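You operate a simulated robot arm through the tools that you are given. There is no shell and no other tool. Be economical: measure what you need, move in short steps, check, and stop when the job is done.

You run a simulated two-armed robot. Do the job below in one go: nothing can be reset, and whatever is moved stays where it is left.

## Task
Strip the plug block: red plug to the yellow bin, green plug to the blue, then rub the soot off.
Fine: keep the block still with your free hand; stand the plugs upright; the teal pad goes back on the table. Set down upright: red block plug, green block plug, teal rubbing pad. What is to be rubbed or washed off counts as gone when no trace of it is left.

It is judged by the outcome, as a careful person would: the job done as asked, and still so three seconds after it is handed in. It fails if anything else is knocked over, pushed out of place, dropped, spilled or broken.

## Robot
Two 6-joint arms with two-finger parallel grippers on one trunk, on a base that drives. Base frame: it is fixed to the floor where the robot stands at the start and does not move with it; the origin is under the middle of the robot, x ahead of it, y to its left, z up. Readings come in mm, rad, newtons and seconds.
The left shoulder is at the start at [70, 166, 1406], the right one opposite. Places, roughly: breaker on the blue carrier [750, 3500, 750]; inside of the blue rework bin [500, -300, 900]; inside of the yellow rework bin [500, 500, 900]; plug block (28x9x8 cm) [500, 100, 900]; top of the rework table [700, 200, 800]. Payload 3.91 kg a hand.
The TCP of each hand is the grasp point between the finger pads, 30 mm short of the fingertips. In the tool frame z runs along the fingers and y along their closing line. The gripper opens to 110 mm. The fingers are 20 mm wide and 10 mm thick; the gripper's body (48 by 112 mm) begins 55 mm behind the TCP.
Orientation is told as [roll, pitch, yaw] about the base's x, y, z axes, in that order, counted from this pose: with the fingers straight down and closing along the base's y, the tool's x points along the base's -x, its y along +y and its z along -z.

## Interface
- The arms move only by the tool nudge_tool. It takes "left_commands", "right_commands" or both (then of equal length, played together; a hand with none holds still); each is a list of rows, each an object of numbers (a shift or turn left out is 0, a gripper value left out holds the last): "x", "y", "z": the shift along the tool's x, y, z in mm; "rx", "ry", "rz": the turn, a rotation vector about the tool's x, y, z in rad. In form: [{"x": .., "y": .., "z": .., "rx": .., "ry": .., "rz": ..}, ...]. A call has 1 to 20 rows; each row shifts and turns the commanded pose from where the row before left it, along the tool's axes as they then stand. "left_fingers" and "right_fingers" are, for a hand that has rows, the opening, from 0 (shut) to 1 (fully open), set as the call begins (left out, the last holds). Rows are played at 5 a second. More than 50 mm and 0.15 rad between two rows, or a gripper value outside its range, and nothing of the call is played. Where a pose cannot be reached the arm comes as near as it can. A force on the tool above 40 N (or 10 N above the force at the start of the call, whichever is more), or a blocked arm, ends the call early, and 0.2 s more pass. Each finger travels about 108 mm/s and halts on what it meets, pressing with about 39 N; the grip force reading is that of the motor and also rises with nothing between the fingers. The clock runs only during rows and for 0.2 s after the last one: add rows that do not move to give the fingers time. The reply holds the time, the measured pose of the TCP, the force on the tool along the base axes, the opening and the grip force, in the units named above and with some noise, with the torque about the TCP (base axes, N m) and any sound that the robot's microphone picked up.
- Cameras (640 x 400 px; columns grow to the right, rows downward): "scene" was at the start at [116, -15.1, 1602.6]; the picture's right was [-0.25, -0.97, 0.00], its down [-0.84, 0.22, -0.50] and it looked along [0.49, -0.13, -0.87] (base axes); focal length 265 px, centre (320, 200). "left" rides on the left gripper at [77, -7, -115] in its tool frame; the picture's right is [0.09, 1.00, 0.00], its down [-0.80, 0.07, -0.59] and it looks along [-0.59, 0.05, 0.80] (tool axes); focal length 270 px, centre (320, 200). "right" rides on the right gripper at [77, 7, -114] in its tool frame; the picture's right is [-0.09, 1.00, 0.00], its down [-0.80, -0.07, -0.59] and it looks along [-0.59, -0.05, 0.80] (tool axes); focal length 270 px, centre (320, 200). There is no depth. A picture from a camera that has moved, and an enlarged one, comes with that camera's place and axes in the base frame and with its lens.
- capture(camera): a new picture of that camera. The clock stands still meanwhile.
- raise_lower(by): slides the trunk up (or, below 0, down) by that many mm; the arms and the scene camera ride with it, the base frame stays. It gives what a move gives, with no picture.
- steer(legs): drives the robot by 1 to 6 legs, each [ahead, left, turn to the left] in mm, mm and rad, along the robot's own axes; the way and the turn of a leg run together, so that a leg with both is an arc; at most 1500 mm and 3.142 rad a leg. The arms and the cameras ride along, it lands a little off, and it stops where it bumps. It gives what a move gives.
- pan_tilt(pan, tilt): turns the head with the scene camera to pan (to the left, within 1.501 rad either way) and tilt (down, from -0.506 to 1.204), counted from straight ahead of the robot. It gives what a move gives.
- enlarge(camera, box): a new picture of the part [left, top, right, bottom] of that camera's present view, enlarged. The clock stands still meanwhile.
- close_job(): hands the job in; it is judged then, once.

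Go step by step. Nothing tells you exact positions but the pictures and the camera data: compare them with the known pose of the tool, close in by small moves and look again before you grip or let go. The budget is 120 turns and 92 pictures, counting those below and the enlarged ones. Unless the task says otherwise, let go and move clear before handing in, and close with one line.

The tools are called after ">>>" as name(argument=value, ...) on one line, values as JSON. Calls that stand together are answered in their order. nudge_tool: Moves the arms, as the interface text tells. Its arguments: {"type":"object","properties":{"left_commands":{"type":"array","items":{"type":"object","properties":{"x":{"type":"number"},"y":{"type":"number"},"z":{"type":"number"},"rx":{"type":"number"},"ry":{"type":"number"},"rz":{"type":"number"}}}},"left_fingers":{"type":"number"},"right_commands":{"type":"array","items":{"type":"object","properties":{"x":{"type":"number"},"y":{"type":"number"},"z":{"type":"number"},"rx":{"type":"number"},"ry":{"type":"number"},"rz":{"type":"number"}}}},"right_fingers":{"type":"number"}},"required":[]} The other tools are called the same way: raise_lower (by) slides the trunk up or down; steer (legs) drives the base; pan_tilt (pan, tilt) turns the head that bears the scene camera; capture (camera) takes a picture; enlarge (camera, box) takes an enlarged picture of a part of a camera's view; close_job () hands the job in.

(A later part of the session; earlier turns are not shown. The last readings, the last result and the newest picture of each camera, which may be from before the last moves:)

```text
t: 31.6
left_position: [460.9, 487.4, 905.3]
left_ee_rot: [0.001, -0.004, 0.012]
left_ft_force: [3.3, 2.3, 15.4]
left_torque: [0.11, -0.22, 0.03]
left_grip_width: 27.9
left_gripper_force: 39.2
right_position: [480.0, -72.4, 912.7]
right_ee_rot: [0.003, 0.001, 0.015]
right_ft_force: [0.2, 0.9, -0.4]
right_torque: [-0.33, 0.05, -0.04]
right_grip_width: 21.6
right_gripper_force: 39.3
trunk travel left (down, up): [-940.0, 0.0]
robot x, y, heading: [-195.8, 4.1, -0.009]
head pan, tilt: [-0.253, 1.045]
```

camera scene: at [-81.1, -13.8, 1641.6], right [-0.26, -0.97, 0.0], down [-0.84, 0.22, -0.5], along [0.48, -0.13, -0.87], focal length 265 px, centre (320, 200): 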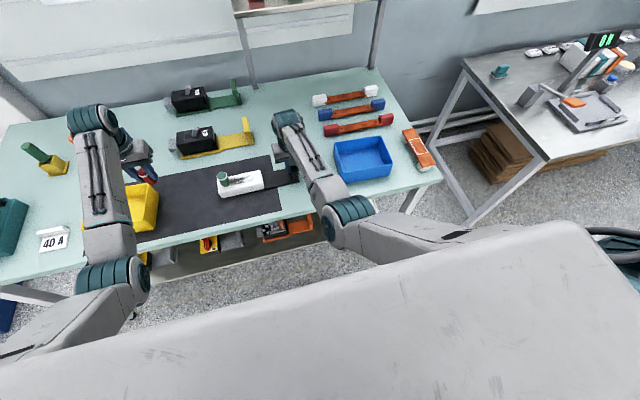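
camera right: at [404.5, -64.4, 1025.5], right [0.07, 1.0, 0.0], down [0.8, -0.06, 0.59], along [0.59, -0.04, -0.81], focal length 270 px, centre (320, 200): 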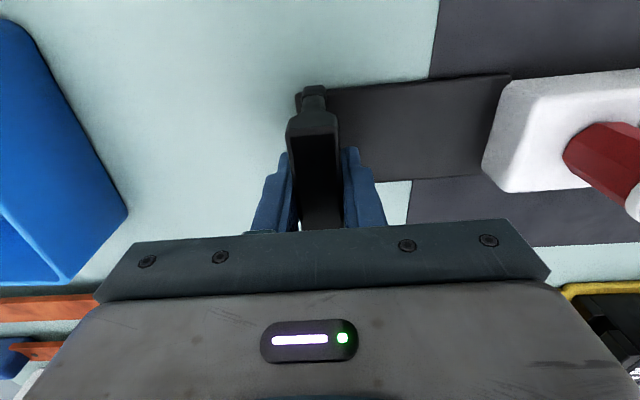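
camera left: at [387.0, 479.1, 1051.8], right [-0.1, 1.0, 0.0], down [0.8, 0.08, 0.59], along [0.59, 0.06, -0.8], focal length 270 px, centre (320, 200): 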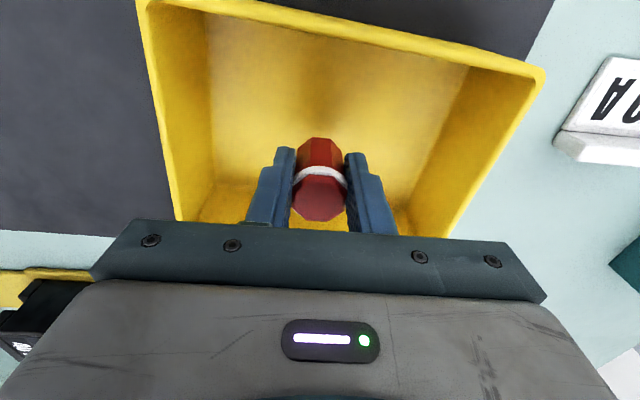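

Contact with the bin floor at z≈905. Relax the press a touch and open.

>>> nudge_tool(left_commands=[{"z": -3}, {}])

>>> nudge_tool(left_commands=[{}, {}, {}], left_fingers=0.55)

>>> nudge_tool(left_commands=[{"z": -15}, {"z": -20}, {"z": -20}, {"z": -25}, {"z": -25}])

>>> capture(camera="left")

```text
t: 32.2
left_position: [461.2, 487.4, 903.8]
left_ee_rot: [0.001, 0.002, 0.011]
left_ft_force: [0.5, 0.1, 4.8]
left_torque: [0.0, -0.11, 0.01]
left_grip_width: 27.7
left_gripper_force: 39.0
right_position: [480.7, -72.0, 913.6]
right_ee_rot: [0.001, 0.001, 0.017]
right_ft_force: [-0.9, -1.5, -0.7]
right_torque: [-0.01, 0.16, 0.18]
right_grip_width: 21.4
right_gripper_force: 38.8
trunk travel left (down, up): [-940.0, 0.0]
robot x, y, heading: [-196.0, -1.6, -0.007]
head pan, tilt: [-0.253, 1.045]
```

```text
t: 33.0
left_position: [461.6, 487.2, 903.7]
left_ee_rot: [-0.002, 0.0, 0.012]
left_ft_force: [-0.1, -0.2, -0.3]
left_torque: [0.02, 0.0, 0.02]
left_grip_width: 60.3
left_gripper_force: 0.0
right_position: [482.1, -70.7, 912.3]
right_ee_rot: [0.004, 0.004, 0.016]
right_ft_force: [-0.1, -1.5, 0.1]
right_torque: [-0.06, -0.07, 0.03]
right_grip_width: 21.2
right_gripper_force: 38.7
trunk travel left (down, up): [-940.0, 0.0]
robot x, y, heading: [-193.2, -5.6, -0.01]
head pan, tilt: [-0.253, 1.045]
```

```text
t: 34.2
left_position: [463.2, 487.5, 1007.9]
left_ee_rot: [0.0, 0.0, 0.012]
left_ft_force: [0.0, 0.4, -0.5]
left_torque: [0.03, 0.03, -0.03]
left_grip_width: 60.4
left_gripper_force: 0.1
right_position: [480.9, -69.7, 912.5]
right_ee_rot: [0.002, 0.003, 0.016]
right_ft_force: [0.0, -0.8, -0.3]
right_torque: [0.0, -0.1, -0.04]
right_grip_width: 21.7
right_gripper_force: 38.5
trunk travel left (down, up): [-940.0, 0.0]
robot x, y, heading: [-194.7, 3.6, -0.009]
head pan, tilt: [-0.253, 1.045]
```

```text
61 pictures are left
camera left: at [386.2, 480.1, 1123.6], right [-0.1, 0.99, 0.0], down [0.8, 0.08, 0.59], along [0.59, 0.06, -0.8], focal length 270 px, centre (320, 200)
```

left: 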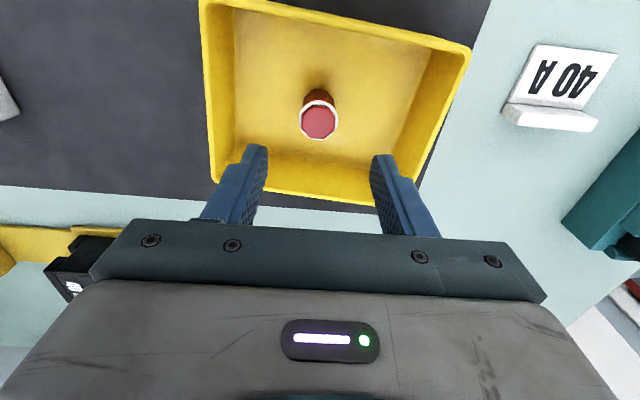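

Red plug stands upright in the yellow bin. Left hand now to the green plug near (472, 158).

>>> nudge_tool(left_commands=[{"y": -47}, {"y": -47}, {"y": -47}, {"y": -47}, {"y": -47}, {"y": -47}, {"y": -46}, {"x": 0}])

>>> capture(camera="left")

```text
t: 36.0
left_position: [465.7, 159.8, 1011.7]
left_ee_rot: [-0.002, 0.001, 0.013]
left_ft_force: [0.1, 1.0, 0.8]
left_torque: [0.0, -0.01, 0.0]
left_grip_width: 60.5
left_gripper_force: 0.1
right_position: [481.1, -71.0, 911.9]
right_ee_rot: [0.0, 0.004, 0.016]
right_ft_force: [-0.5, -1.8, 0.5]
right_torque: [0.38, 0.05, 0.06]
right_grip_width: 21.6
right_gripper_force: 39.1
trunk travel left (down, up): [-940.0, 0.0]
robot x, y, heading: [-197.0, -1.2, -0.016]
head pan, tilt: [-0.253, 1.045]
```

```text
60 pictures are left
camera left: at [388.7, 152.2, 1126.8], right [-0.1, 0.99, 0.0], down [0.8, 0.08, 0.59], along [0.59, 0.06, -0.8], focal length 270 px, centre (320, 200)
```

left: 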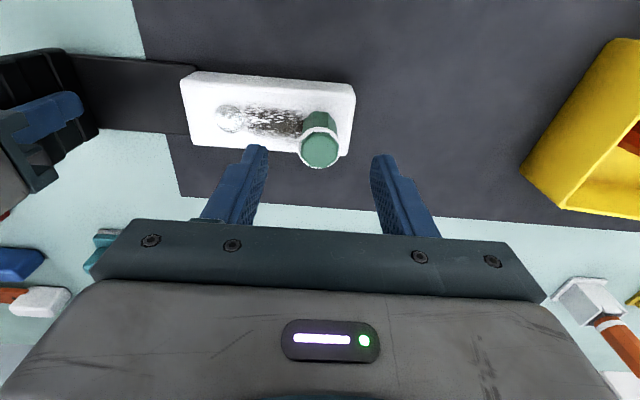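

Green at about (474, 160). Advance 9 mm, descend to z≈939 and verify.

>>> nudge_tool(left_commands=[{"x": -9}, {"z": 25}, {"z": 25}, {"z": 22}])

>>> capture(camera="left")

```text
t: 37.0
left_position: [474.7, 162.5, 937.8]
left_ee_rot: [0.001, -0.001, 0.01]
left_ft_force: [-0.2, -0.3, 0.5]
left_torque: [0.04, 0.01, 0.02]
left_grip_width: 60.6
left_gripper_force: 0.1
right_position: [481.8, -71.2, 913.3]
right_ee_rot: [0.001, 0.003, 0.016]
right_ft_force: [-0.2, -1.7, -0.1]
right_torque: [-0.12, -0.01, 0.03]
right_grip_width: 21.4
right_gripper_force: 39.2
trunk travel left (down, up): [-940.0, 0.0]
robot x, y, heading: [-197.0, 1.6, -0.01]
head pan, tilt: [-0.253, 1.045]
```

```text
59 pictures are left
camera left: at [397.9, 154.9, 1053.5], right [-0.1, 0.99, 0.0], down [0.8, 0.08, 0.59], along [0.59, 0.06, -0.8], focal length 270 px, centre (320, 200)
```

left: 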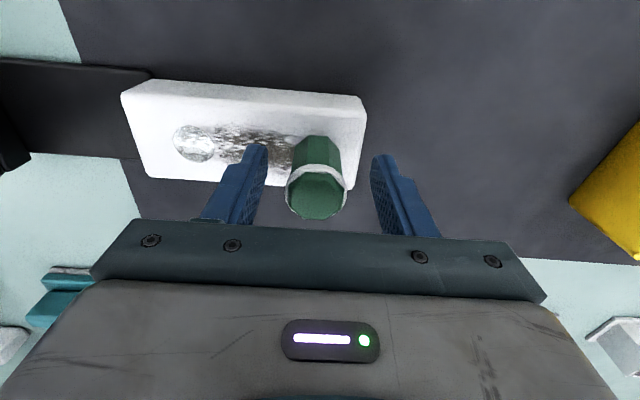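

Well centred. Grip and pull slowly as before.

>>> nudge_tool(left_commands=[{"y": -1}, {}, {}, {}], left_fingers=0.0)

>>> nudge_tool(left_commands=[{"z": -2}, {"z": -2}, {"z": -2}, {"z": -3}, {"z": -3}, {"z": -3}])

>>> capture(camera="left")

```text
t: 38.0
left_position: [473.9, 160.9, 938.3]
left_ee_rot: [0.0, 0.0, 0.013]
left_ft_force: [1.0, -0.2, 1.9]
left_torque: [-0.04, 0.0, -0.03]
left_grip_width: 27.8
left_gripper_force: 38.6
right_position: [481.7, -70.7, 912.9]
right_ee_rot: [0.002, 0.004, 0.017]
right_ft_force: [0.7, 1.4, -0.5]
right_torque: [-0.05, -0.04, 0.06]
right_grip_width: 21.7
right_gripper_force: 38.6
trunk travel left (down, up): [-940.0, 0.0]
robot x, y, heading: [-199.8, 1.0, -0.01]
head pan, tilt: [-0.253, 1.045]
heard: snap
```

```text
t: 39.4
left_position: [475.0, 158.5, 951.8]
left_ee_rot: [0.0, -0.002, 0.013]
left_ft_force: [-0.5, -0.1, -0.7]
left_torque: [-0.02, 0.05, 0.02]
left_grip_width: 27.8
left_gripper_force: 39.1
right_position: [481.7, -70.9, 911.8]
right_ee_rot: [0.002, 0.004, 0.014]
right_ft_force: [-0.9, 1.1, -0.2]
right_torque: [-0.07, 0.0, 0.05]
right_grip_width: 21.5
right_gripper_force: 39.3
trunk travel left (down, up): [-940.0, 0.0]
robot x, y, heading: [-199.0, -0.3, -0.008]
head pan, tilt: [-0.253, 1.045]
```

```text
58 pictures are left
camera left: at [398.5, 151.6, 1067.0], right [-0.1, 0.99, 0.0], down [0.8, 0.08, 0.59], along [0.59, 0.06, -0.8], focal length 270 px, centre (320, 200)
```

left: 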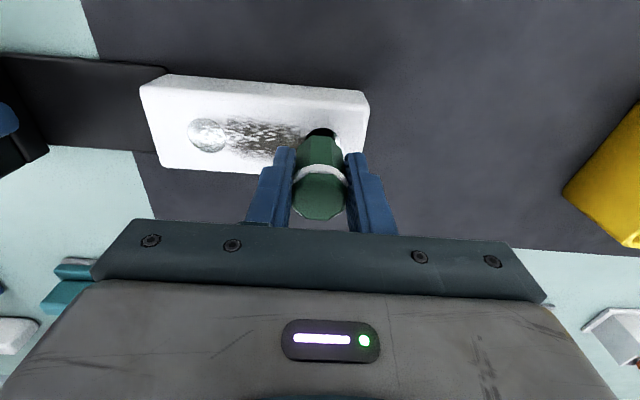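

The green plug is rising and its socket shows. Continue slowly, then lift clear.

>>> nudge_tool(left_commands=[{"z": -3}, {"z": -3}, {"z": -3}, {"z": -3}, {"z": -3}, {"z": -3}, {"z": -3}, {"z": -3}, {"z": -3}, {"z": -3}, {"z": -3}, {"z": -3}, {"z": -12}, {"z": -15}, {"z": -15}, {"z": -15}])

>>> capture(camera="left")

```text
t: 42.8
left_position: [475.3, 159.6, 1045.3]
left_ee_rot: [0.001, 0.001, 0.012]
left_ft_force: [-0.3, 0.3, 0.6]
left_torque: [0.01, -0.02, 0.0]
left_grip_width: 27.6
left_gripper_force: 39.3
right_position: [481.9, -71.3, 913.8]
right_ee_rot: [0.0, 0.003, 0.016]
right_ft_force: [-0.2, -0.2, 0.0]
right_torque: [-0.06, 0.04, 0.05]
right_grip_width: 21.6
right_gripper_force: 38.4
trunk travel left (down, up): [-940.0, 0.0]
robot x, y, heading: [-198.7, -0.2, -0.012]
head pan, tilt: [-0.253, 1.045]
```

```text
57 pictures are left
camera left: at [399.0, 152.6, 1160.1], right [-0.1, 0.99, 0.0], down [0.8, 0.08, 0.59], along [0.59, 0.06, -0.8], focal length 270 px, centre (320, 200)
```

left: 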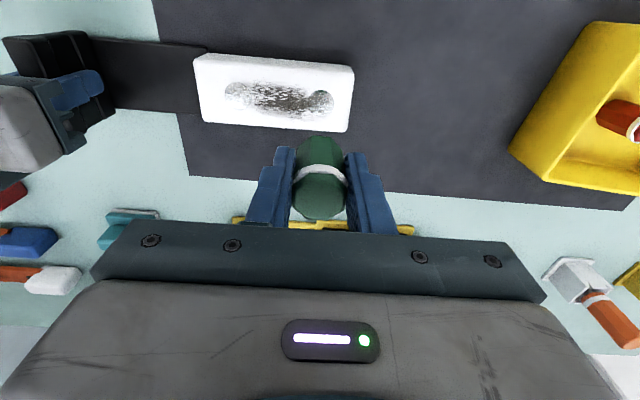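

Both plugs are out. Now the right hand releases the bracket and lifts clear; then I'll drive right so the left hand can reach the blue bin.

>>> nudge_tool(right_commands=[{}, {}, {}, {"z": -20}, {"z": -25}, {"z": -30}], right_fingers=0.6)

>>> nudge_tool(right_commands=[{"y": -30, "x": -10}, {"y": -30, "x": -10}, {"y": -30, "x": -10}, {"y": -30, "z": -15}, {"y": -30, "z": -15}])

>>> capture(camera="scene")

```text
t: 44.2
left_position: [474.5, 160.1, 1044.6]
left_ee_rot: [-0.001, 0.001, 0.013]
left_ft_force: [-0.3, 0.1, -0.8]
left_torque: [-0.01, -0.03, 0.04]
left_grip_width: 27.9
left_gripper_force: 39.0
right_position: [480.6, -74.3, 990.0]
right_ee_rot: [0.001, 0.004, 0.017]
right_ft_force: [-0.6, 0.2, -1.1]
right_torque: [-0.02, 0.0, 0.04]
right_grip_width: 66.2
right_gripper_force: 0.0
trunk travel left (down, up): [-940.0, 0.0]
robot x, y, heading: [-195.7, 1.1, -0.011]
head pan, tilt: [-0.253, 1.045]
```

```text
t: 45.4
left_position: [475.2, 158.6, 1045.1]
left_ee_rot: [0.003, 0.0, 0.012]
left_ft_force: [0.0, -0.7, -0.4]
left_torque: [0.0, -0.02, 0.0]
left_grip_width: 27.9
left_gripper_force: 38.6
right_position: [512.3, -224.5, 1020.3]
right_ee_rot: [0.002, 0.003, 0.017]
right_ft_force: [0.0, 0.2, -0.4]
right_torque: [0.04, 0.01, 0.01]
right_grip_width: 65.8
right_gripper_force: 0.1
trunk travel left (down, up): [-940.0, 0.0]
robot x, y, heading: [-197.7, 2.1, -0.006]
head pan, tilt: [-0.253, 1.045]
```

```text
56 pictures are left
camera scene: at [-81.4, -17.8, 1641.6], right [-0.26, -0.97, 0.0], down [-0.84, 0.22, -0.5], along [0.48, -0.13, -0.87], focal length 265 px, centre (320, 200)
```

scene: 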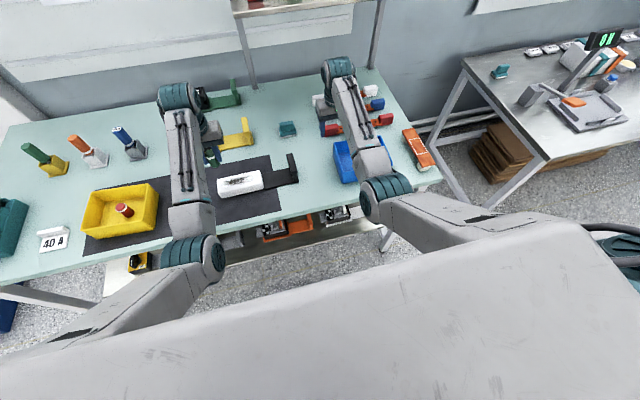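

Path looks free; I drive 420 mm to the right with both hands high.

>>> steer(legs=[[0, -420, 0]])

>>> capture(camera="left")

```text
t: 48.0
left_position: [471.3, -257.4, 1044.2]
left_ee_rot: [-0.002, 0.0, 0.011]
left_ft_force: [0.7, -0.3, -0.7]
left_torque: [0.0, 0.01, -0.02]
left_grip_width: 27.9
left_gripper_force: 39.2
right_position: [509.2, -641.5, 1020.3]
right_ee_rot: [0.0, 0.004, 0.014]
right_ft_force: [0.1, -0.6, 0.1]
right_torque: [0.01, -0.01, -0.01]
right_grip_width: 66.2
right_gripper_force: 0.1
trunk travel left (down, up): [-940.0, 0.0]
robot x, y, heading: [-202.0, -416.3, -0.007]
head pan, tilt: [-0.253, 1.045]
```

```text
55 pictures are left
camera left: at [395.4, -265.2, 1159.5], right [-0.1, 1.0, 0.0], down [0.8, 0.08, 0.59], along [0.59, 0.06, -0.8], focal length 270 px, centre (320, 200)
```

left: 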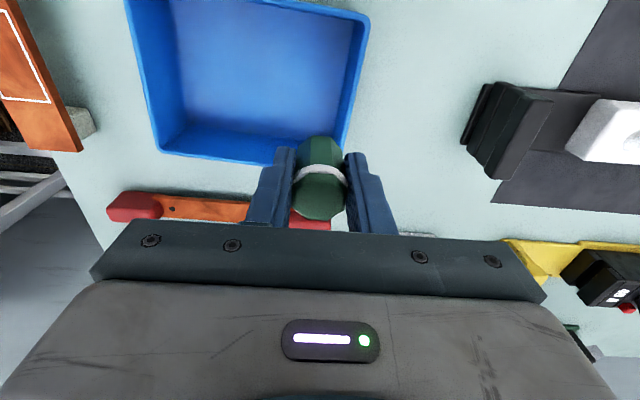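

The blue bin's floor spans about x 405–530, y −405…−232. Move to (467, −325) and lower to z≈935.

>>> nudge_tool(left_commands=[{"y": -34}, {"y": -34, "x": 4}, {"z": 25}, {"z": 25}, {"z": 25}, {"z": 30}])

>>> capture(camera="left")

```text
t: 49.4
left_position: [467.6, -326.0, 936.5]
left_ee_rot: [0.001, 0.0, 0.011]
left_ft_force: [0.5, 0.6, -0.5]
left_torque: [0.0, 0.03, 0.02]
left_grip_width: 27.8
left_gripper_force: 39.0
right_position: [509.2, -641.7, 1019.5]
right_ee_rot: [0.001, 0.004, 0.014]
right_ft_force: [0.1, 0.8, 0.2]
right_torque: [0.0, 0.04, 0.02]
right_grip_width: 66.0
right_gripper_force: 0.1
trunk travel left (down, up): [-940.0, 0.0]
robot x, y, heading: [-195.7, -419.9, -0.008]
head pan, tilt: [-0.253, 1.045]
```

```text
54 pictures are left
camera left: at [391.2, -333.2, 1052.8], right [-0.1, 1.0, 0.0], down [0.8, 0.08, 0.59], along [0.59, 0.06, -0.8], focal length 270 px, centre (320, 200)
```

left: 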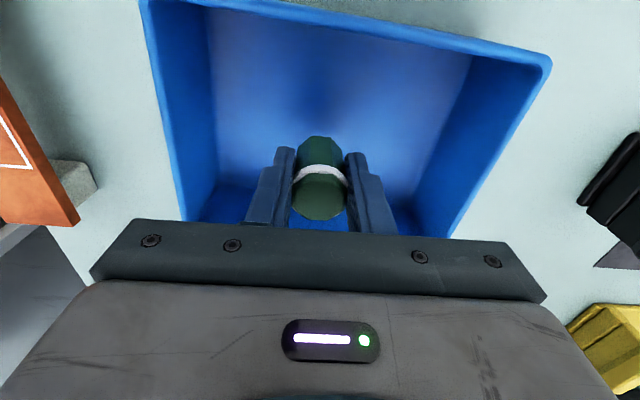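

Centred in the blue bin. Lower to contact in small steps.

>>> nudge_tool(left_commands=[{"z": 5}, {"z": 5}, {"z": 5}, {"z": 5}, {"z": 4}, {"z": 3}])

>>> nudge_tool(left_commands=[{"z": 2}, {"z": 1}])

>>> nudge_tool(left_commands=[{"z": 2}])

```text
t: 50.8
left_position: [468.6, -325.5, 911.7]
left_ee_rot: [-0.001, 0.001, 0.01]
left_ft_force: [-0.3, -0.7, -0.7]
left_torque: [-0.03, -0.02, -0.02]
left_grip_width: 27.8
left_gripper_force: 39.2
right_position: [508.7, -641.8, 1020.2]
right_ee_rot: [0.0, 0.004, 0.015]
right_ft_force: [0.2, 0.5, -0.6]
right_torque: [-0.01, 0.01, 0.02]
right_grip_width: 66.1
right_gripper_force: 0.0
trunk travel left (down, up): [-940.0, 0.0]
robot x, y, heading: [-201.3, -417.4, -0.007]
head pan, tilt: [-0.253, 1.045]
```

```text
t: 51.4
left_position: [468.7, -327.1, 909.9]
left_ee_rot: [0.001, 0.0, 0.01]
left_ft_force: [0.0, -0.2, -0.5]
left_torque: [0.01, 0.02, 0.04]
left_grip_width: 28.0
left_gripper_force: 39.4
right_position: [509.4, -642.0, 1019.6]
right_ee_rot: [0.0, 0.003, 0.014]
right_ft_force: [-0.8, 0.4, 0.4]
right_torque: [-0.01, -0.02, -0.01]
right_grip_width: 66.1
right_gripper_force: 0.1
trunk travel left (down, up): [-940.0, 0.0]
robot x, y, heading: [-201.9, -420.5, -0.015]
head pan, tilt: [-0.253, 1.045]
```

```text
t: 51.8
left_position: [469.2, -326.3, 908.0]
left_ee_rot: [0.0, 0.0, 0.01]
left_ft_force: [0.2, 0.6, 0.0]
left_torque: [0.0, 0.02, 0.02]
left_grip_width: 27.8
left_gripper_force: 39.4
right_position: [509.6, -641.7, 1019.7]
right_ee_rot: [0.002, 0.003, 0.015]
right_ft_force: [0.4, -0.5, 1.0]
right_torque: [0.01, -0.01, 0.0]
right_grip_width: 65.7
right_gripper_force: 0.1
trunk travel left (down, up): [-940.0, 0.0]
robot x, y, heading: [-197.3, -413.5, -0.009]
head pan, tilt: [-0.253, 1.045]
```

>>> nudge_tool(left_commands=[{"z": 2}])

>>> nudge_tool(left_commands=[{"z": 2}])

```text
t: 52.2
left_position: [468.8, -327.7, 904.6]
left_ee_rot: [-0.001, 0.0, 0.012]
left_ft_force: [0.4, 0.1, -0.2]
left_torque: [0.0, 0.0, 0.05]
left_grip_width: 27.9
left_gripper_force: 39.1
right_position: [509.2, -642.4, 1019.8]
right_ee_rot: [0.003, 0.003, 0.014]
right_ft_force: [0.0, -0.3, 0.2]
right_torque: [-0.03, -0.02, 0.02]
right_grip_width: 66.1
right_gripper_force: 0.0
trunk travel left (down, up): [-940.0, 0.0]
robot x, y, heading: [-206.1, -418.0, -0.01]
head pan, tilt: [-0.253, 1.045]
```

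```text
t: 52.6
left_position: [468.9, -328.1, 903.8]
left_ee_rot: [-0.001, -0.001, 0.012]
left_ft_force: [0.7, -0.1, 2.0]
left_torque: [-0.02, -0.02, -0.03]
left_grip_width: 27.7
left_gripper_force: 39.5
right_position: [508.0, -641.6, 1021.4]
right_ee_rot: [0.001, 0.002, 0.014]
right_ft_force: [0.0, 0.4, 0.1]
right_torque: [0.03, 0.02, 0.02]
right_grip_width: 65.7
right_gripper_force: 0.0
trunk travel left (down, up): [-940.0, 0.0]
robot x, y, heading: [-200.7, -421.8, -0.009]
head pan, tilt: [-0.253, 1.045]
```

Just touching the floor (2 N). Release and lift.

>>> nudge_tool(left_commands=[{}, {}, {}], left_fingers=0.55)

>>> nudge_tool(left_commands=[{"z": -15}, {"z": -20}, {"z": -20}, {"z": -25}, {"z": -25}])

>>> capture(camera="left")

```text
t: 53.4
left_position: [468.6, -328.3, 903.6]
left_ee_rot: [0.0, 0.0, 0.011]
left_ft_force: [0.4, -0.4, -0.2]
left_torque: [-0.04, -0.03, 0.02]
left_grip_width: 60.4
left_gripper_force: 0.1
right_position: [508.2, -642.3, 1017.8]
right_ee_rot: [0.003, 0.004, 0.015]
right_ft_force: [-0.4, -0.2, 0.2]
right_torque: [0.01, 0.02, 0.01]
right_grip_width: 66.1
right_gripper_force: 0.0
trunk travel left (down, up): [-940.0, 0.0]
robot x, y, heading: [-200.6, -416.9, -0.006]
head pan, tilt: [-0.253, 1.045]
```

```text
t: 54.6
left_position: [468.8, -327.1, 1009.2]
left_ee_rot: [0.0, -0.001, 0.009]
left_ft_force: [0.1, 0.4, 0.3]
left_torque: [0.0, -0.01, 0.03]
left_grip_width: 60.4
left_gripper_force: 0.0
right_position: [509.2, -642.4, 1020.0]
right_ee_rot: [0.002, 0.003, 0.013]
right_ft_force: [0.2, -0.4, 0.7]
right_torque: [-0.03, 0.02, -0.02]
right_grip_width: 66.2
right_gripper_force: 0.1
trunk travel left (down, up): [-940.0, 0.0]
robot x, y, heading: [-203.5, -418.8, -0.011]
head pan, tilt: [-0.253, 1.045]
```

```text
53 pictures are left
camera left: at [392.8, -335.6, 1124.3], right [-0.1, 1.0, 0.0], down [0.8, 0.08, 0.59], along [0.59, 0.06, -0.8], focal length 270 px, centre (320, 200)
```

left: 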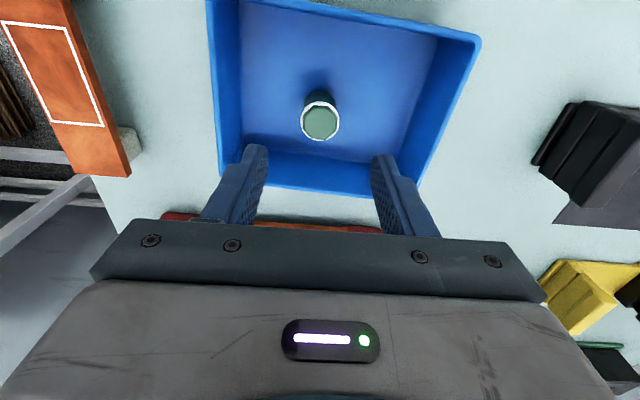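

Green plug upright in the blue bin. Next is the teal pad near (655, −84): I drive to bring the left arm in reach of it.

>>> steer(legs=[[160, 180, 0]])

>>> capture(camera="left")

>>> capture(camera="scene")

```text
t: 56.4
left_position: [629.3, -158.6, 1010.3]
left_ee_rot: [0.003, -0.002, 0.0]
left_ft_force: [-0.1, -0.3, 0.2]
left_torque: [0.04, 0.01, -0.01]
left_grip_width: 60.7
left_gripper_force: 0.0
right_position: [666.0, -472.7, 1021.1]
right_ee_rot: [0.005, 0.002, 0.004]
right_ft_force: [0.9, -0.1, 0.1]
right_torque: [-0.01, -0.01, 0.0]
right_grip_width: 65.9
right_gripper_force: 0.1
trunk travel left (down, up): [-940.0, 0.0]
robot x, y, heading: [-39.8, -240.3, -0.02]
head pan, tilt: [-0.253, 1.045]
```

```text
52 pictures are left
camera left: at [552.7, -165.5, 1125.3], right [-0.09, 1.0, 0.0], down [0.8, 0.07, 0.6], along [0.59, 0.05, -0.8], focal length 270 px, centre (320, 200)
```

left: 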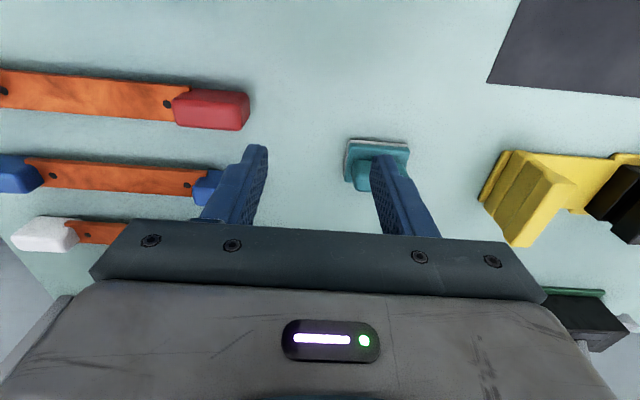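

```text
51 pictures are left
camera scene: at [72.8, -259.6, 1641.8], right [-0.27, -0.96, 0.0], down [-0.83, 0.23, -0.5], along [0.48, -0.13, -0.86], focal length 265 px, centre (320, 200)
```

scene: 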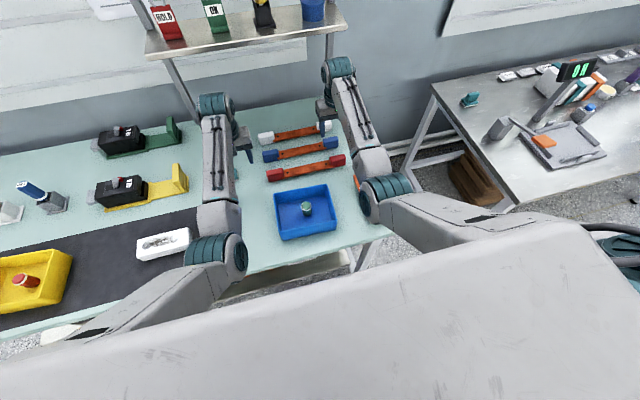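

The pad is near (685, −93). Shift the left hand beside it in y and lower a bit, opening wide, for a closer view.

>>> nudge_tool(left_commands=[{"y": 22}, {"y": 22}, {"y": 22}, {"z": 25}], left_fingers=1.0)

>>> enlarge(camera="left", box=[200, 80, 440, 230])

```text
t: 57.4
left_position: [631.4, -91.5, 985.8]
left_ee_rot: [0.0, 0.001, 0.0]
left_ft_force: [0.5, -0.5, -0.1]
left_torque: [0.01, -0.03, -0.01]
left_grip_width: 109.8
left_gripper_force: 0.0
right_position: [668.0, -471.1, 1019.3]
right_ee_rot: [0.003, 0.003, 0.003]
right_ft_force: [-0.3, -0.7, 0.6]
right_torque: [0.0, 0.01, -0.03]
right_grip_width: 66.1
right_gripper_force: 0.1
trunk travel left (down, up): [-940.0, 0.0]
robot x, y, heading: [-40.7, -240.0, -0.022]
head pan, tilt: [-0.253, 1.045]
```

```text
2.67 times, centred on (320, 155) of left
camera zoom: at [554.8, -96.9, 1099.4], right [-0.09, 1.0, 0.0], down [0.8, 0.07, 0.59], along [0.59, 0.05, -0.8], focal length 721 px, centre (320, 320)
```

zoom: 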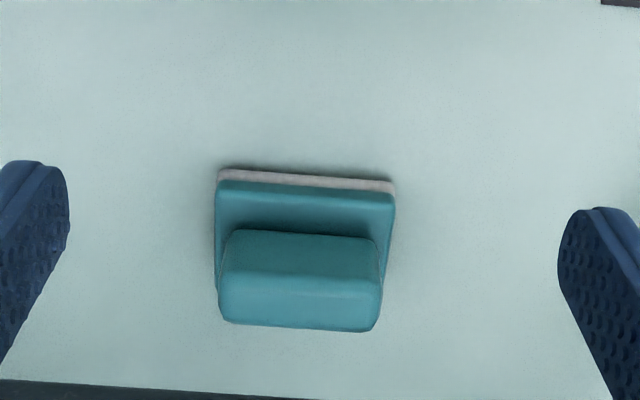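

The pad: plate about 63×46 mm, handle about 50 mm long in y, 17 mm thick at x≈691, top ≈908. Move over it and descend partway.

>>> nudge_tool(left_commands=[{"x": -30}, {"x": -30}, {"z": 20}, {"z": 20}])

>>> enlarge(camera="left", box=[160, 80, 480, 280])

```text
t: 58.4
left_position: [691.3, -92.4, 943.2]
left_ee_rot: [0.0, -0.002, 0.0]
left_ft_force: [-0.9, 0.4, -0.9]
left_torque: [-0.03, 0.0, 0.02]
left_grip_width: 110.1
left_gripper_force: 0.1
right_position: [667.6, -471.9, 1019.7]
right_ee_rot: [0.002, 0.005, 0.003]
right_ft_force: [-0.2, 0.0, 0.5]
right_torque: [0.0, 0.05, 0.0]
right_grip_width: 66.0
right_gripper_force: 0.0
trunk travel left (down, up): [-940.0, 0.0]
robot x, y, heading: [-40.4, -240.1, -0.019]
head pan, tilt: [-0.253, 1.045]
```

```text
2.00 times, centred on (320, 180) of left
camera zoom: at [614.0, -98.6, 1058.6], right [-0.09, 1.0, 0.0], down [0.8, 0.07, 0.6], along [0.59, 0.05, -0.8], focal length 541 px, centre (320, 240)
```

zoom: 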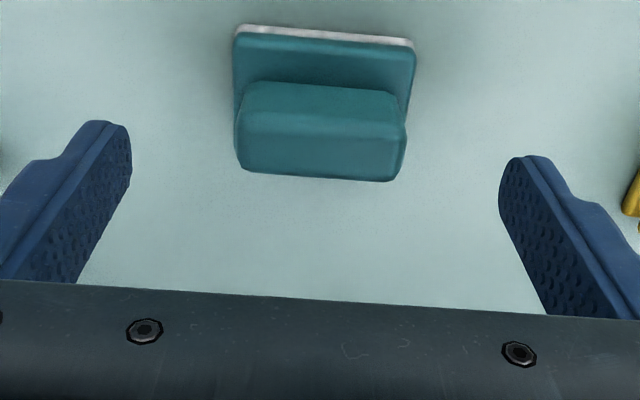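

Handle centre refined to x≈688, top ≈912. Back 3 mm, descend to z≈909, look, then grip.

>>> nudge_tool(left_commands=[{"x": 3}, {"z": 17}, {"z": 17}])

>>> capture(camera="left")

```text
t: 59.2
left_position: [689.3, -92.1, 910.5]
left_ee_rot: [0.001, 0.001, -0.003]
left_ft_force: [0.1, 0.2, -0.4]
left_torque: [-0.02, 0.04, -0.03]
left_grip_width: 110.0
left_gripper_force: 0.0
right_position: [667.8, -472.0, 1021.1]
right_ee_rot: [0.002, 0.004, 0.004]
right_ft_force: [0.1, -1.1, 0.3]
right_torque: [-0.01, 0.01, -0.03]
right_grip_width: 66.1
right_gripper_force: 0.0
trunk travel left (down, up): [-940.0, 0.0]
robot x, y, heading: [-41.4, -238.6, -0.026]
head pan, tilt: [-0.253, 1.045]
```

```text
48 pictures are left
camera left: at [613.2, -98.0, 1025.2], right [-0.09, 1.0, 0.0], down [0.8, 0.07, 0.59], along [0.59, 0.05, -0.8], focal length 270 px, centre (320, 200)
```

left: 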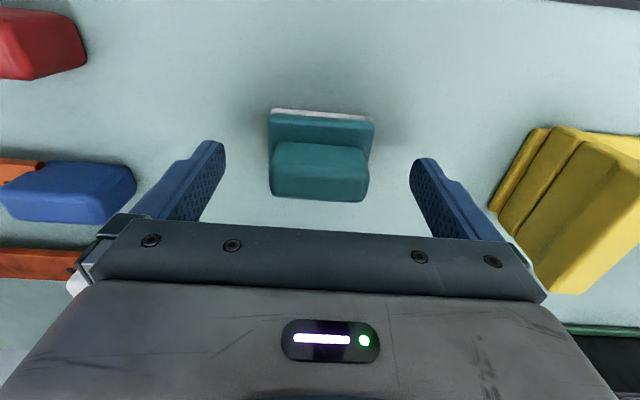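

>>> nudge_tool(left_commands=[{"x": 2}, {}, {}, {}, {}], left_fingers=0.0)

>>> nudge_tool(left_commands=[{"z": -5}, {"z": -10}, {"z": -15}])

>>> capture(camera="left")

```text
t: 60.4
left_position: [684.5, -90.3, 910.7]
left_ee_rot: [0.002, 0.0, 0.0]
left_ft_force: [0.4, 1.4, 0.5]
left_torque: [0.09, -0.01, 0.0]
left_grip_width: 54.3
left_gripper_force: 39.2
right_position: [666.7, -472.7, 1020.1]
right_ee_rot: [0.002, 0.003, 0.003]
right_ft_force: [-0.2, -1.0, 0.1]
right_torque: [0.02, 0.03, 0.03]
right_grip_width: 65.7
right_gripper_force: 0.1
trunk travel left (down, up): [-940.0, 0.0]
robot x, y, heading: [-40.2, -238.2, -0.018]
head pan, tilt: [-0.253, 1.045]
```

```text
t: 61.2
left_position: [686.5, -91.9, 938.4]
left_ee_rot: [0.001, 0.0, -0.003]
left_ft_force: [-0.8, 1.0, -1.1]
left_torque: [0.01, 0.01, -0.03]
left_grip_width: 54.2
left_gripper_force: 38.8
right_position: [667.2, -472.1, 1021.0]
right_ee_rot: [0.001, 0.004, 0.004]
right_ft_force: [0.4, 0.6, 0.0]
right_torque: [-0.01, 0.01, 0.02]
right_grip_width: 66.1
right_gripper_force: 0.0
trunk travel left (down, up): [-940.0, 0.0]
robot x, y, heading: [-40.1, -243.6, -0.021]
head pan, tilt: [-0.253, 1.045]
```

```text
47 pictures are left
camera left: at [609.5, -99.2, 1054.1], right [-0.09, 1.0, 0.0], down [0.8, 0.07, 0.59], along [0.59, 0.05, -0.8], focal length 270 px, centre (320, 200)
```

left: 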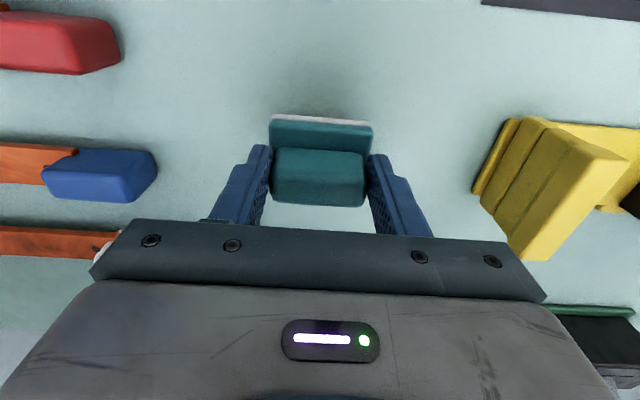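

Pad held (54 mm). Lift it high and drive back to the working position in front of the block.

>>> nudge_tool(left_commands=[{"z": -25}, {"z": -25}, {"z": -30}])

>>> steer(legs=[[-158, 240, 0.012]])

>>> capture(camera="right")

>>> capture(camera="scene")

```text
t: 62.0
left_position: [686.9, -91.0, 1019.7]
left_ee_rot: [0.0, -0.001, -0.002]
left_ft_force: [0.3, -1.1, -1.5]
left_torque: [0.02, -0.03, 0.01]
left_grip_width: 54.2
left_gripper_force: 38.7
right_position: [666.4, -472.3, 1019.0]
right_ee_rot: [0.0, 0.004, 0.003]
right_ft_force: [0.4, 0.0, 0.0]
right_torque: [-0.03, 0.06, 0.03]
right_grip_width: 66.1
right_gripper_force: 0.1
trunk travel left (down, up): [-940.0, 0.0]
robot x, y, heading: [-40.9, -241.6, -0.02]
head pan, tilt: [-0.253, 1.045]
```

```text
t: 64.0
left_position: [532.4, 160.0, 1019.0]
left_ee_rot: [0.002, 0.002, 0.014]
left_ft_force: [0.0, 0.3, -0.3]
left_torque: [0.01, 0.06, -0.02]
left_grip_width: 54.4
left_gripper_force: 38.8
right_position: [518.3, -221.2, 1019.8]
right_ee_rot: [0.004, 0.002, 0.017]
right_ft_force: [-0.1, -0.6, 0.2]
right_torque: [0.03, 0.05, -0.02]
right_grip_width: 66.3
right_gripper_force: 0.0
trunk travel left (down, up): [-940.0, 0.0]
robot x, y, heading: [-193.1, -0.0, -0.004]
head pan, tilt: [-0.253, 1.045]
```

```text
46 pictures are left
camera right: at [441.6, -215.1, 1132.1], right [0.07, 1.0, 0.0], down [0.8, -0.06, 0.59], along [0.59, -0.04, -0.81], focal length 270 px, centre (320, 200)
```

right: 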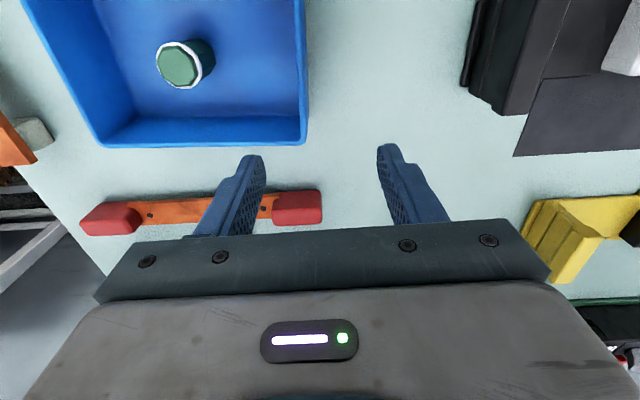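

```text
45 pictures are left
camera scene: at [-75.7, -15.4, 1641.4], right [-0.26, -0.97, 0.0], down [-0.84, 0.22, -0.5], along [0.48, -0.13, -0.87], focal length 265 px, centre (320, 200)
```

scene: 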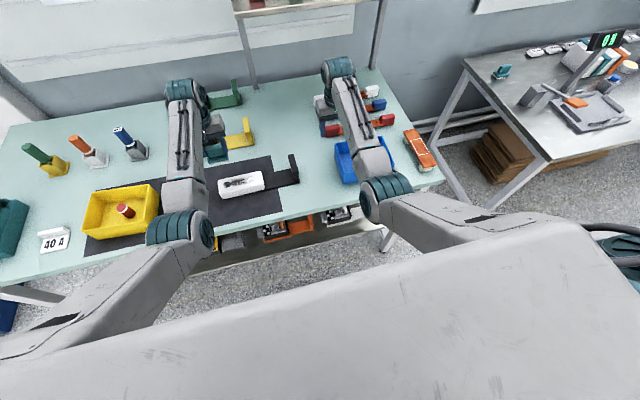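

Right hand goes back over the bracket at (481, −71) before the rubbing.

>>> nudge_tool(right_commands=[{"z": 25}, {"z": 15}, {"x": 9, "y": 38}, {"x": 9, "y": 38}, {"x": 9, "y": 38}, {"x": 9, "y": 36}])

>>> capture(camera="right")

```text
t: 65.4
left_position: [530.1, 163.0, 1019.3]
left_ee_rot: [-0.002, -0.001, 0.013]
left_ft_force: [0.5, 0.3, -1.4]
left_torque: [0.0, 0.0, 0.03]
left_grip_width: 54.4
left_gripper_force: 38.9
right_position: [477.2, -67.7, 978.6]
right_ee_rot: [-0.001, 0.002, 0.016]
right_ft_force: [0.4, -0.3, -0.4]
right_torque: [-0.01, -0.02, 0.02]
right_grip_width: 66.1
right_gripper_force: 0.0
trunk travel left (down, up): [-940.0, 0.0]
robot x, y, heading: [-194.3, 1.6, -0.007]
head pan, tilt: [-0.253, 1.045]
```

```text
44 pictures are left
camera right: at [400.4, -62.2, 1091.7], right [0.07, 1.0, 0.0], down [0.8, -0.06, 0.59], along [0.59, -0.04, -0.81], focal length 270 px, centre (320, 200)
```

right: 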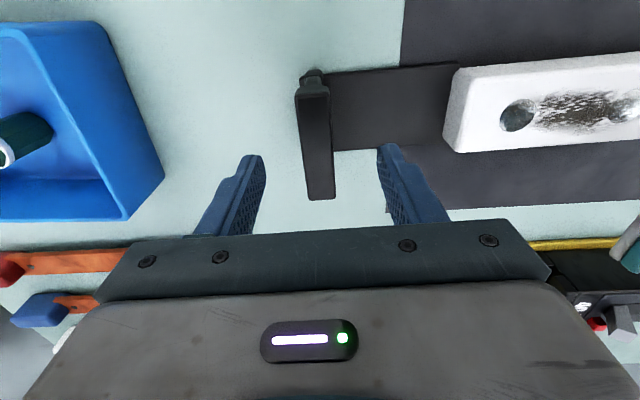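

>>> nudge_tool(right_commands=[{"x": -4, "y": -3}, {"z": 22}, {"z": 22}, {"z": 22}])

>>> nudge_tool(right_commands=[{}, {}, {}, {}], right_fingers=0.0)

>>> nudge_tool(left_commands=[{"x": 25, "y": -10}, {"x": 30, "y": -15}])

>>> capture(camera="left")

```text
t: 66.4
left_position: [531.9, 161.4, 1019.6]
left_ee_rot: [0.0, 0.0, 0.014]
left_ft_force: [0.9, -0.3, -0.3]
left_torque: [0.0, 0.01, 0.01]
left_grip_width: 54.3
left_gripper_force: 39.0
right_position: [482.9, -73.9, 915.7]
right_ee_rot: [0.001, 0.003, 0.018]
right_ft_force: [0.3, -0.6, -0.3]
right_torque: [-0.01, 0.0, -0.04]
right_grip_width: 66.0
right_gripper_force: 0.1
trunk travel left (down, up): [-940.0, 0.0]
robot x, y, heading: [-193.4, 2.7, -0.001]
head pan, tilt: [-0.253, 1.045]
```

```text
t: 67.4
left_position: [532.1, 160.8, 1020.1]
left_ee_rot: [0.0, 0.001, 0.014]
left_ft_force: [-0.1, 0.9, -0.7]
left_torque: [-0.04, 0.02, 0.0]
left_grip_width: 54.3
left_gripper_force: 38.5
right_position: [482.4, -72.4, 915.5]
right_ee_rot: [0.001, 0.004, 0.019]
right_ft_force: [-0.8, 1.0, 0.1]
right_torque: [-0.04, -0.14, 0.08]
right_grip_width: 21.5
right_gripper_force: 39.2
trunk travel left (down, up): [-940.0, 0.0]
robot x, y, heading: [-195.3, 4.6, -0.007]
head pan, tilt: [-0.253, 1.045]
```

```text
t: 68.0
left_position: [474.0, 137.0, 1022.0]
left_ee_rot: [-0.002, -0.003, 0.013]
left_ft_force: [0.2, 0.6, 0.3]
left_torque: [0.02, -0.01, 0.0]
left_grip_width: 54.4
left_gripper_force: 38.9
right_position: [482.7, -74.9, 915.0]
right_ee_rot: [0.003, 0.003, 0.016]
right_ft_force: [0.1, 0.5, 0.2]
right_torque: [0.1, -0.11, 0.05]
right_grip_width: 21.3
right_gripper_force: 39.1
trunk travel left (down, up): [-940.0, 0.0]
robot x, y, heading: [-191.2, 4.8, -0.011]
head pan, tilt: [-0.253, 1.045]
```

```text
43 pictures are left
camera left: at [397.6, 128.1, 1136.1], right [-0.1, 0.99, 0.0], down [0.8, 0.08, 0.6], along [0.59, 0.06, -0.8], focal length 270 px, centre (320, 200)
```

left: 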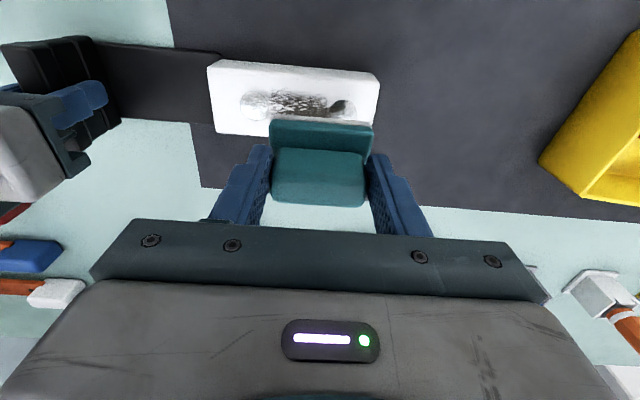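

Block held again. Soot lies at about x 460–482, y 70–165. I put the pad at (472, 118) and lower it to contact.

>>> nudge_tool(left_commands=[{"y": -19, "x": 2}, {"z": 20}, {"z": 20}, {"z": 15}, {"z": 3}])

>>> nudge_tool(left_commands=[{"z": 2}, {"z": 2}])

>>> nudge_tool(left_commands=[{"z": 2}])

```text
t: 69.2
left_position: [474.1, 114.7, 962.5]
left_ee_rot: [-0.001, -0.001, 0.015]
left_ft_force: [0.8, 0.2, -1.7]
left_torque: [0.0, 0.03, -0.05]
left_grip_width: 54.3
left_gripper_force: 39.1
right_position: [483.5, -73.6, 914.5]
right_ee_rot: [0.002, 0.002, 0.019]
right_ft_force: [0.3, -1.1, -0.3]
right_torque: [-0.05, -0.15, 0.03]
right_grip_width: 21.5
right_gripper_force: 39.1
trunk travel left (down, up): [-940.0, 0.0]
robot x, y, heading: [-193.3, 0.8, -0.007]
head pan, tilt: [-0.253, 1.045]
```

```text
t: 69.8
left_position: [473.6, 117.2, 958.2]
left_ee_rot: [0.001, 0.0, 0.014]
left_ft_force: [-0.6, -0.5, -1.6]
left_torque: [-0.01, 0.0, -0.03]
left_grip_width: 54.4
left_gripper_force: 38.9
right_position: [482.5, -74.1, 915.8]
right_ee_rot: [0.001, 0.004, 0.017]
right_ft_force: [0.4, -0.6, 0.9]
right_torque: [-0.04, -0.18, 0.05]
right_grip_width: 21.7
right_gripper_force: 38.8
trunk travel left (down, up): [-940.0, 0.0]
robot x, y, heading: [-197.1, 3.0, -0.009]
head pan, tilt: [-0.253, 1.045]
```

```text
t: 70.2
left_position: [472.2, 115.3, 956.7]
left_ee_rot: [-0.001, -0.001, 0.013]
left_ft_force: [0.2, 0.7, -1.1]
left_torque: [0.0, 0.05, -0.02]
left_grip_width: 54.1
left_gripper_force: 39.0
right_position: [482.9, -73.3, 914.6]
right_ee_rot: [0.002, 0.003, 0.017]
right_ft_force: [0.1, -1.2, -0.1]
right_torque: [-0.02, -0.15, 0.02]
right_grip_width: 21.4
right_gripper_force: 39.2
trunk travel left (down, up): [-940.0, 0.0]
robot x, y, heading: [-196.4, 4.4, -0.006]
head pan, tilt: [-0.253, 1.045]
```

>>> nudge_tool(left_commands=[{"z": 2}])

>>> nudge_tool(left_commands=[{"z": 2}])

>>> nudge_tool(left_commands=[{"z": 1.5}])

```text
t: 70.6
left_position: [474.8, 116.4, 952.7]
left_ee_rot: [0.001, 0.0, 0.015]
left_ft_force: [0.0, 0.0, -1.7]
left_torque: [0.03, 0.03, 0.03]
left_grip_width: 54.3
left_gripper_force: 38.7
right_position: [482.6, -73.6, 915.6]
right_ee_rot: [0.002, 0.003, 0.018]
right_ft_force: [0.2, -1.0, -0.2]
right_torque: [-0.06, -0.17, 0.03]
right_grip_width: 21.5
right_gripper_force: 39.6
trunk travel left (down, up): [-940.0, 0.0]
robot x, y, heading: [-193.3, 3.1, -0.007]
head pan, tilt: [-0.253, 1.045]
```

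```text
t: 71.0
left_position: [474.6, 117.4, 951.7]
left_ee_rot: [-0.001, 0.0, 0.013]
left_ft_force: [-0.4, 0.0, -0.3]
left_torque: [-0.01, 0.0, 0.03]
left_grip_width: 54.1
left_gripper_force: 38.9
right_position: [483.3, -73.8, 915.0]
right_ee_rot: [0.001, 0.004, 0.018]
right_ft_force: [-0.3, -0.7, -0.3]
right_torque: [0.0, -0.14, 0.02]
right_grip_width: 21.9
right_gripper_force: 38.8
trunk travel left (down, up): [-940.0, 0.0]
robot x, y, heading: [-191.6, -0.0, -0.01]
head pan, tilt: [-0.253, 1.045]
```

```text
t: 71.4
left_position: [475.3, 116.5, 949.3]
left_ee_rot: [0.0, -0.001, 0.013]
left_ft_force: [-1.6, 0.4, 4.2]
left_torque: [0.1, 0.0, 0.03]
left_grip_width: 54.6
left_gripper_force: 38.9
right_position: [482.1, -73.6, 915.2]
right_ee_rot: [0.001, 0.005, 0.017]
right_ft_force: [1.9, 0.3, -0.3]
right_torque: [-0.07, -0.04, -0.22]
right_grip_width: 21.4
right_gripper_force: 39.5
trunk travel left (down, up): [-940.0, 0.0]
robot x, y, heading: [-192.5, 3.0, -0.008]
head pan, tilt: [-0.253, 1.045]
```

Contact (~4 N). Press 1 mm more and rub with short strokes along the block.

>>> nudge_tool(left_commands=[{"z": 1}, {"y": 12}, {"y": 12}, {"y": 12}, {"y": -12}, {"y": -12}, {"y": -12}, {"y": -12}, {"y": -12}, {"y": -10}, {"y": 10}, {"y": 12}, {"y": 12}, {"y": 12}, {"y": 12}, {"y": 12}, {"y": -12}, {"y": -12}, {"y": -12}])

```text
t: 75.4
left_position: [473.4, 118.0, 950.8]
left_ee_rot: [0.001, -0.004, 0.014]
left_ft_force: [-0.5, 7.1, 24.6]
left_torque: [0.18, 0.01, -0.06]
left_grip_width: 54.4
left_gripper_force: 39.1
right_position: [482.3, -74.0, 916.5]
right_ee_rot: [0.0, 0.001, 0.016]
right_ft_force: [1.8, -0.9, -5.3]
right_torque: [-0.18, 0.14, -0.34]
right_grip_width: 21.4
right_gripper_force: 39.5
trunk travel left (down, up): [-940.0, 0.0]
robot x, y, heading: [-190.6, 2.3, -0.004]
head pan, tilt: [-0.253, 1.045]
```

Pressure 25 N; ease slightly and repeat with sideways offsets.

>>> nudge_tool(left_commands=[{"z": -0.7, "x": 7}, {"y": 12}, {"y": 12}, {"y": 12}, {"x": -14}, {"y": -12}, {"y": -12}, {"y": -12}, {"y": -12}, {"y": -12}, {"y": -12}, {"x": 14}, {"y": 12}, {"y": 12}, {"y": 12}, {"x": -7}])

>>> nudge_tool(left_commands=[{"z": -10}, {"z": -20}, {"z": -25}, {"x": -30}, {"x": -30}])

>>> capture(camera="left")

```text
t: 78.8
left_position: [474.6, 115.9, 950.9]
left_ee_rot: [0.002, 0.0, 0.014]
left_ft_force: [-1.0, 0.8, 3.9]
left_torque: [0.2, 0.03, 0.07]
left_grip_width: 54.2
left_gripper_force: 39.5
right_position: [482.0, -74.0, 916.0]
right_ee_rot: [0.001, 0.003, 0.02]
right_ft_force: [-0.6, 1.1, -0.9]
right_torque: [-0.06, -0.18, 0.06]
right_grip_width: 21.6
right_gripper_force: 38.5
trunk travel left (down, up): [-940.0, 0.0]
robot x, y, heading: [-192.2, 1.7, -0.007]
head pan, tilt: [-0.253, 1.045]
```

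```text
t: 80.0
left_position: [535.5, 116.9, 1004.4]
left_ee_rot: [0.001, 0.0, 0.015]
left_ft_force: [0.4, -0.6, -0.8]
left_torque: [0.04, -0.01, 0.0]
left_grip_width: 54.5
left_gripper_force: 39.1
right_position: [482.9, -73.9, 915.6]
right_ee_rot: [0.001, 0.002, 0.018]
right_ft_force: [1.1, -0.1, 0.6]
right_torque: [-0.15, -0.23, 0.11]
right_grip_width: 21.6
right_gripper_force: 38.6
trunk travel left (down, up): [-940.0, 0.0]
robot x, y, heading: [-190.0, 2.5, -0.006]
head pan, tilt: [-0.253, 1.045]
```

```text
42 pictures are left
camera left: at [458.8, 109.4, 1120.5], right [-0.1, 0.99, 0.0], down [0.8, 0.08, 0.59], along [0.59, 0.06, -0.8], focal length 270 px, centre (320, 200)
```

left: 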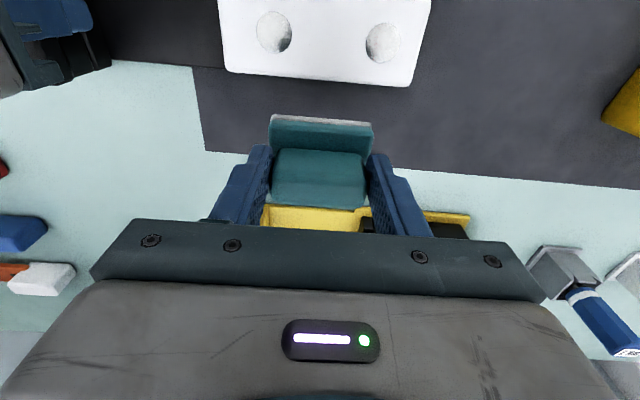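

Great, the soot looks gone. I zoom in to check for any remaining trace.

>>> enlarge(camera="left", box=[210, 0, 450, 150])

>>> enlarge(camera="scene", box=[205, 155, 285, 205])

```text
2.67 times, centred on (330, 75) of left
camera zoom: at [458.8, 109.4, 1120.5], right [-0.1, 0.99, 0.0], down [0.8, 0.08, 0.59], along [0.59, 0.06, -0.8], focal length 721 px, centre (293, 533)
```

zoom: 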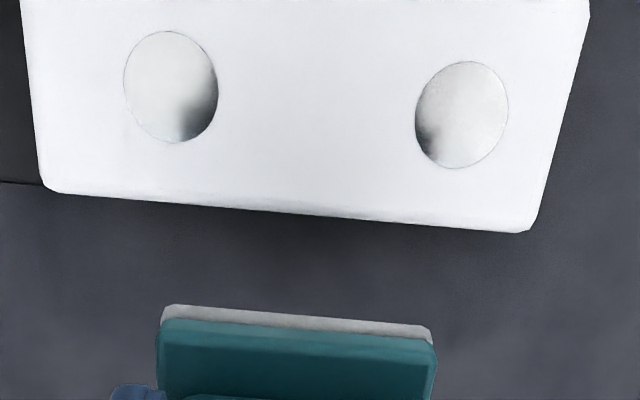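

```text
8.00 times, centred on (245, 180) of scene
camera zoom: at [-77.4, -13.0, 1641.6], right [-0.26, -0.97, 0.0], down [-0.84, 0.22, -0.5], along [0.48, -0.13, -0.87], focal length 2122 px, centre (920, 360)
```

zoom: 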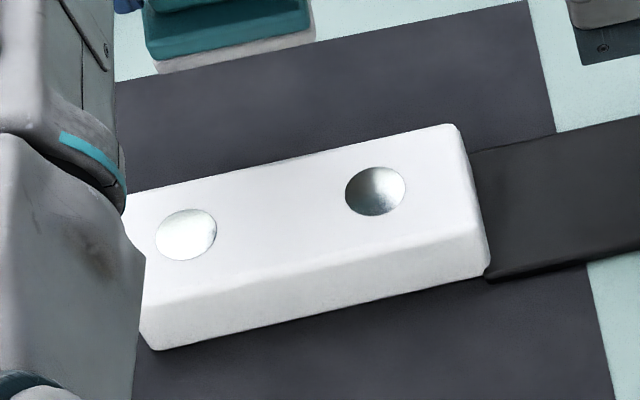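

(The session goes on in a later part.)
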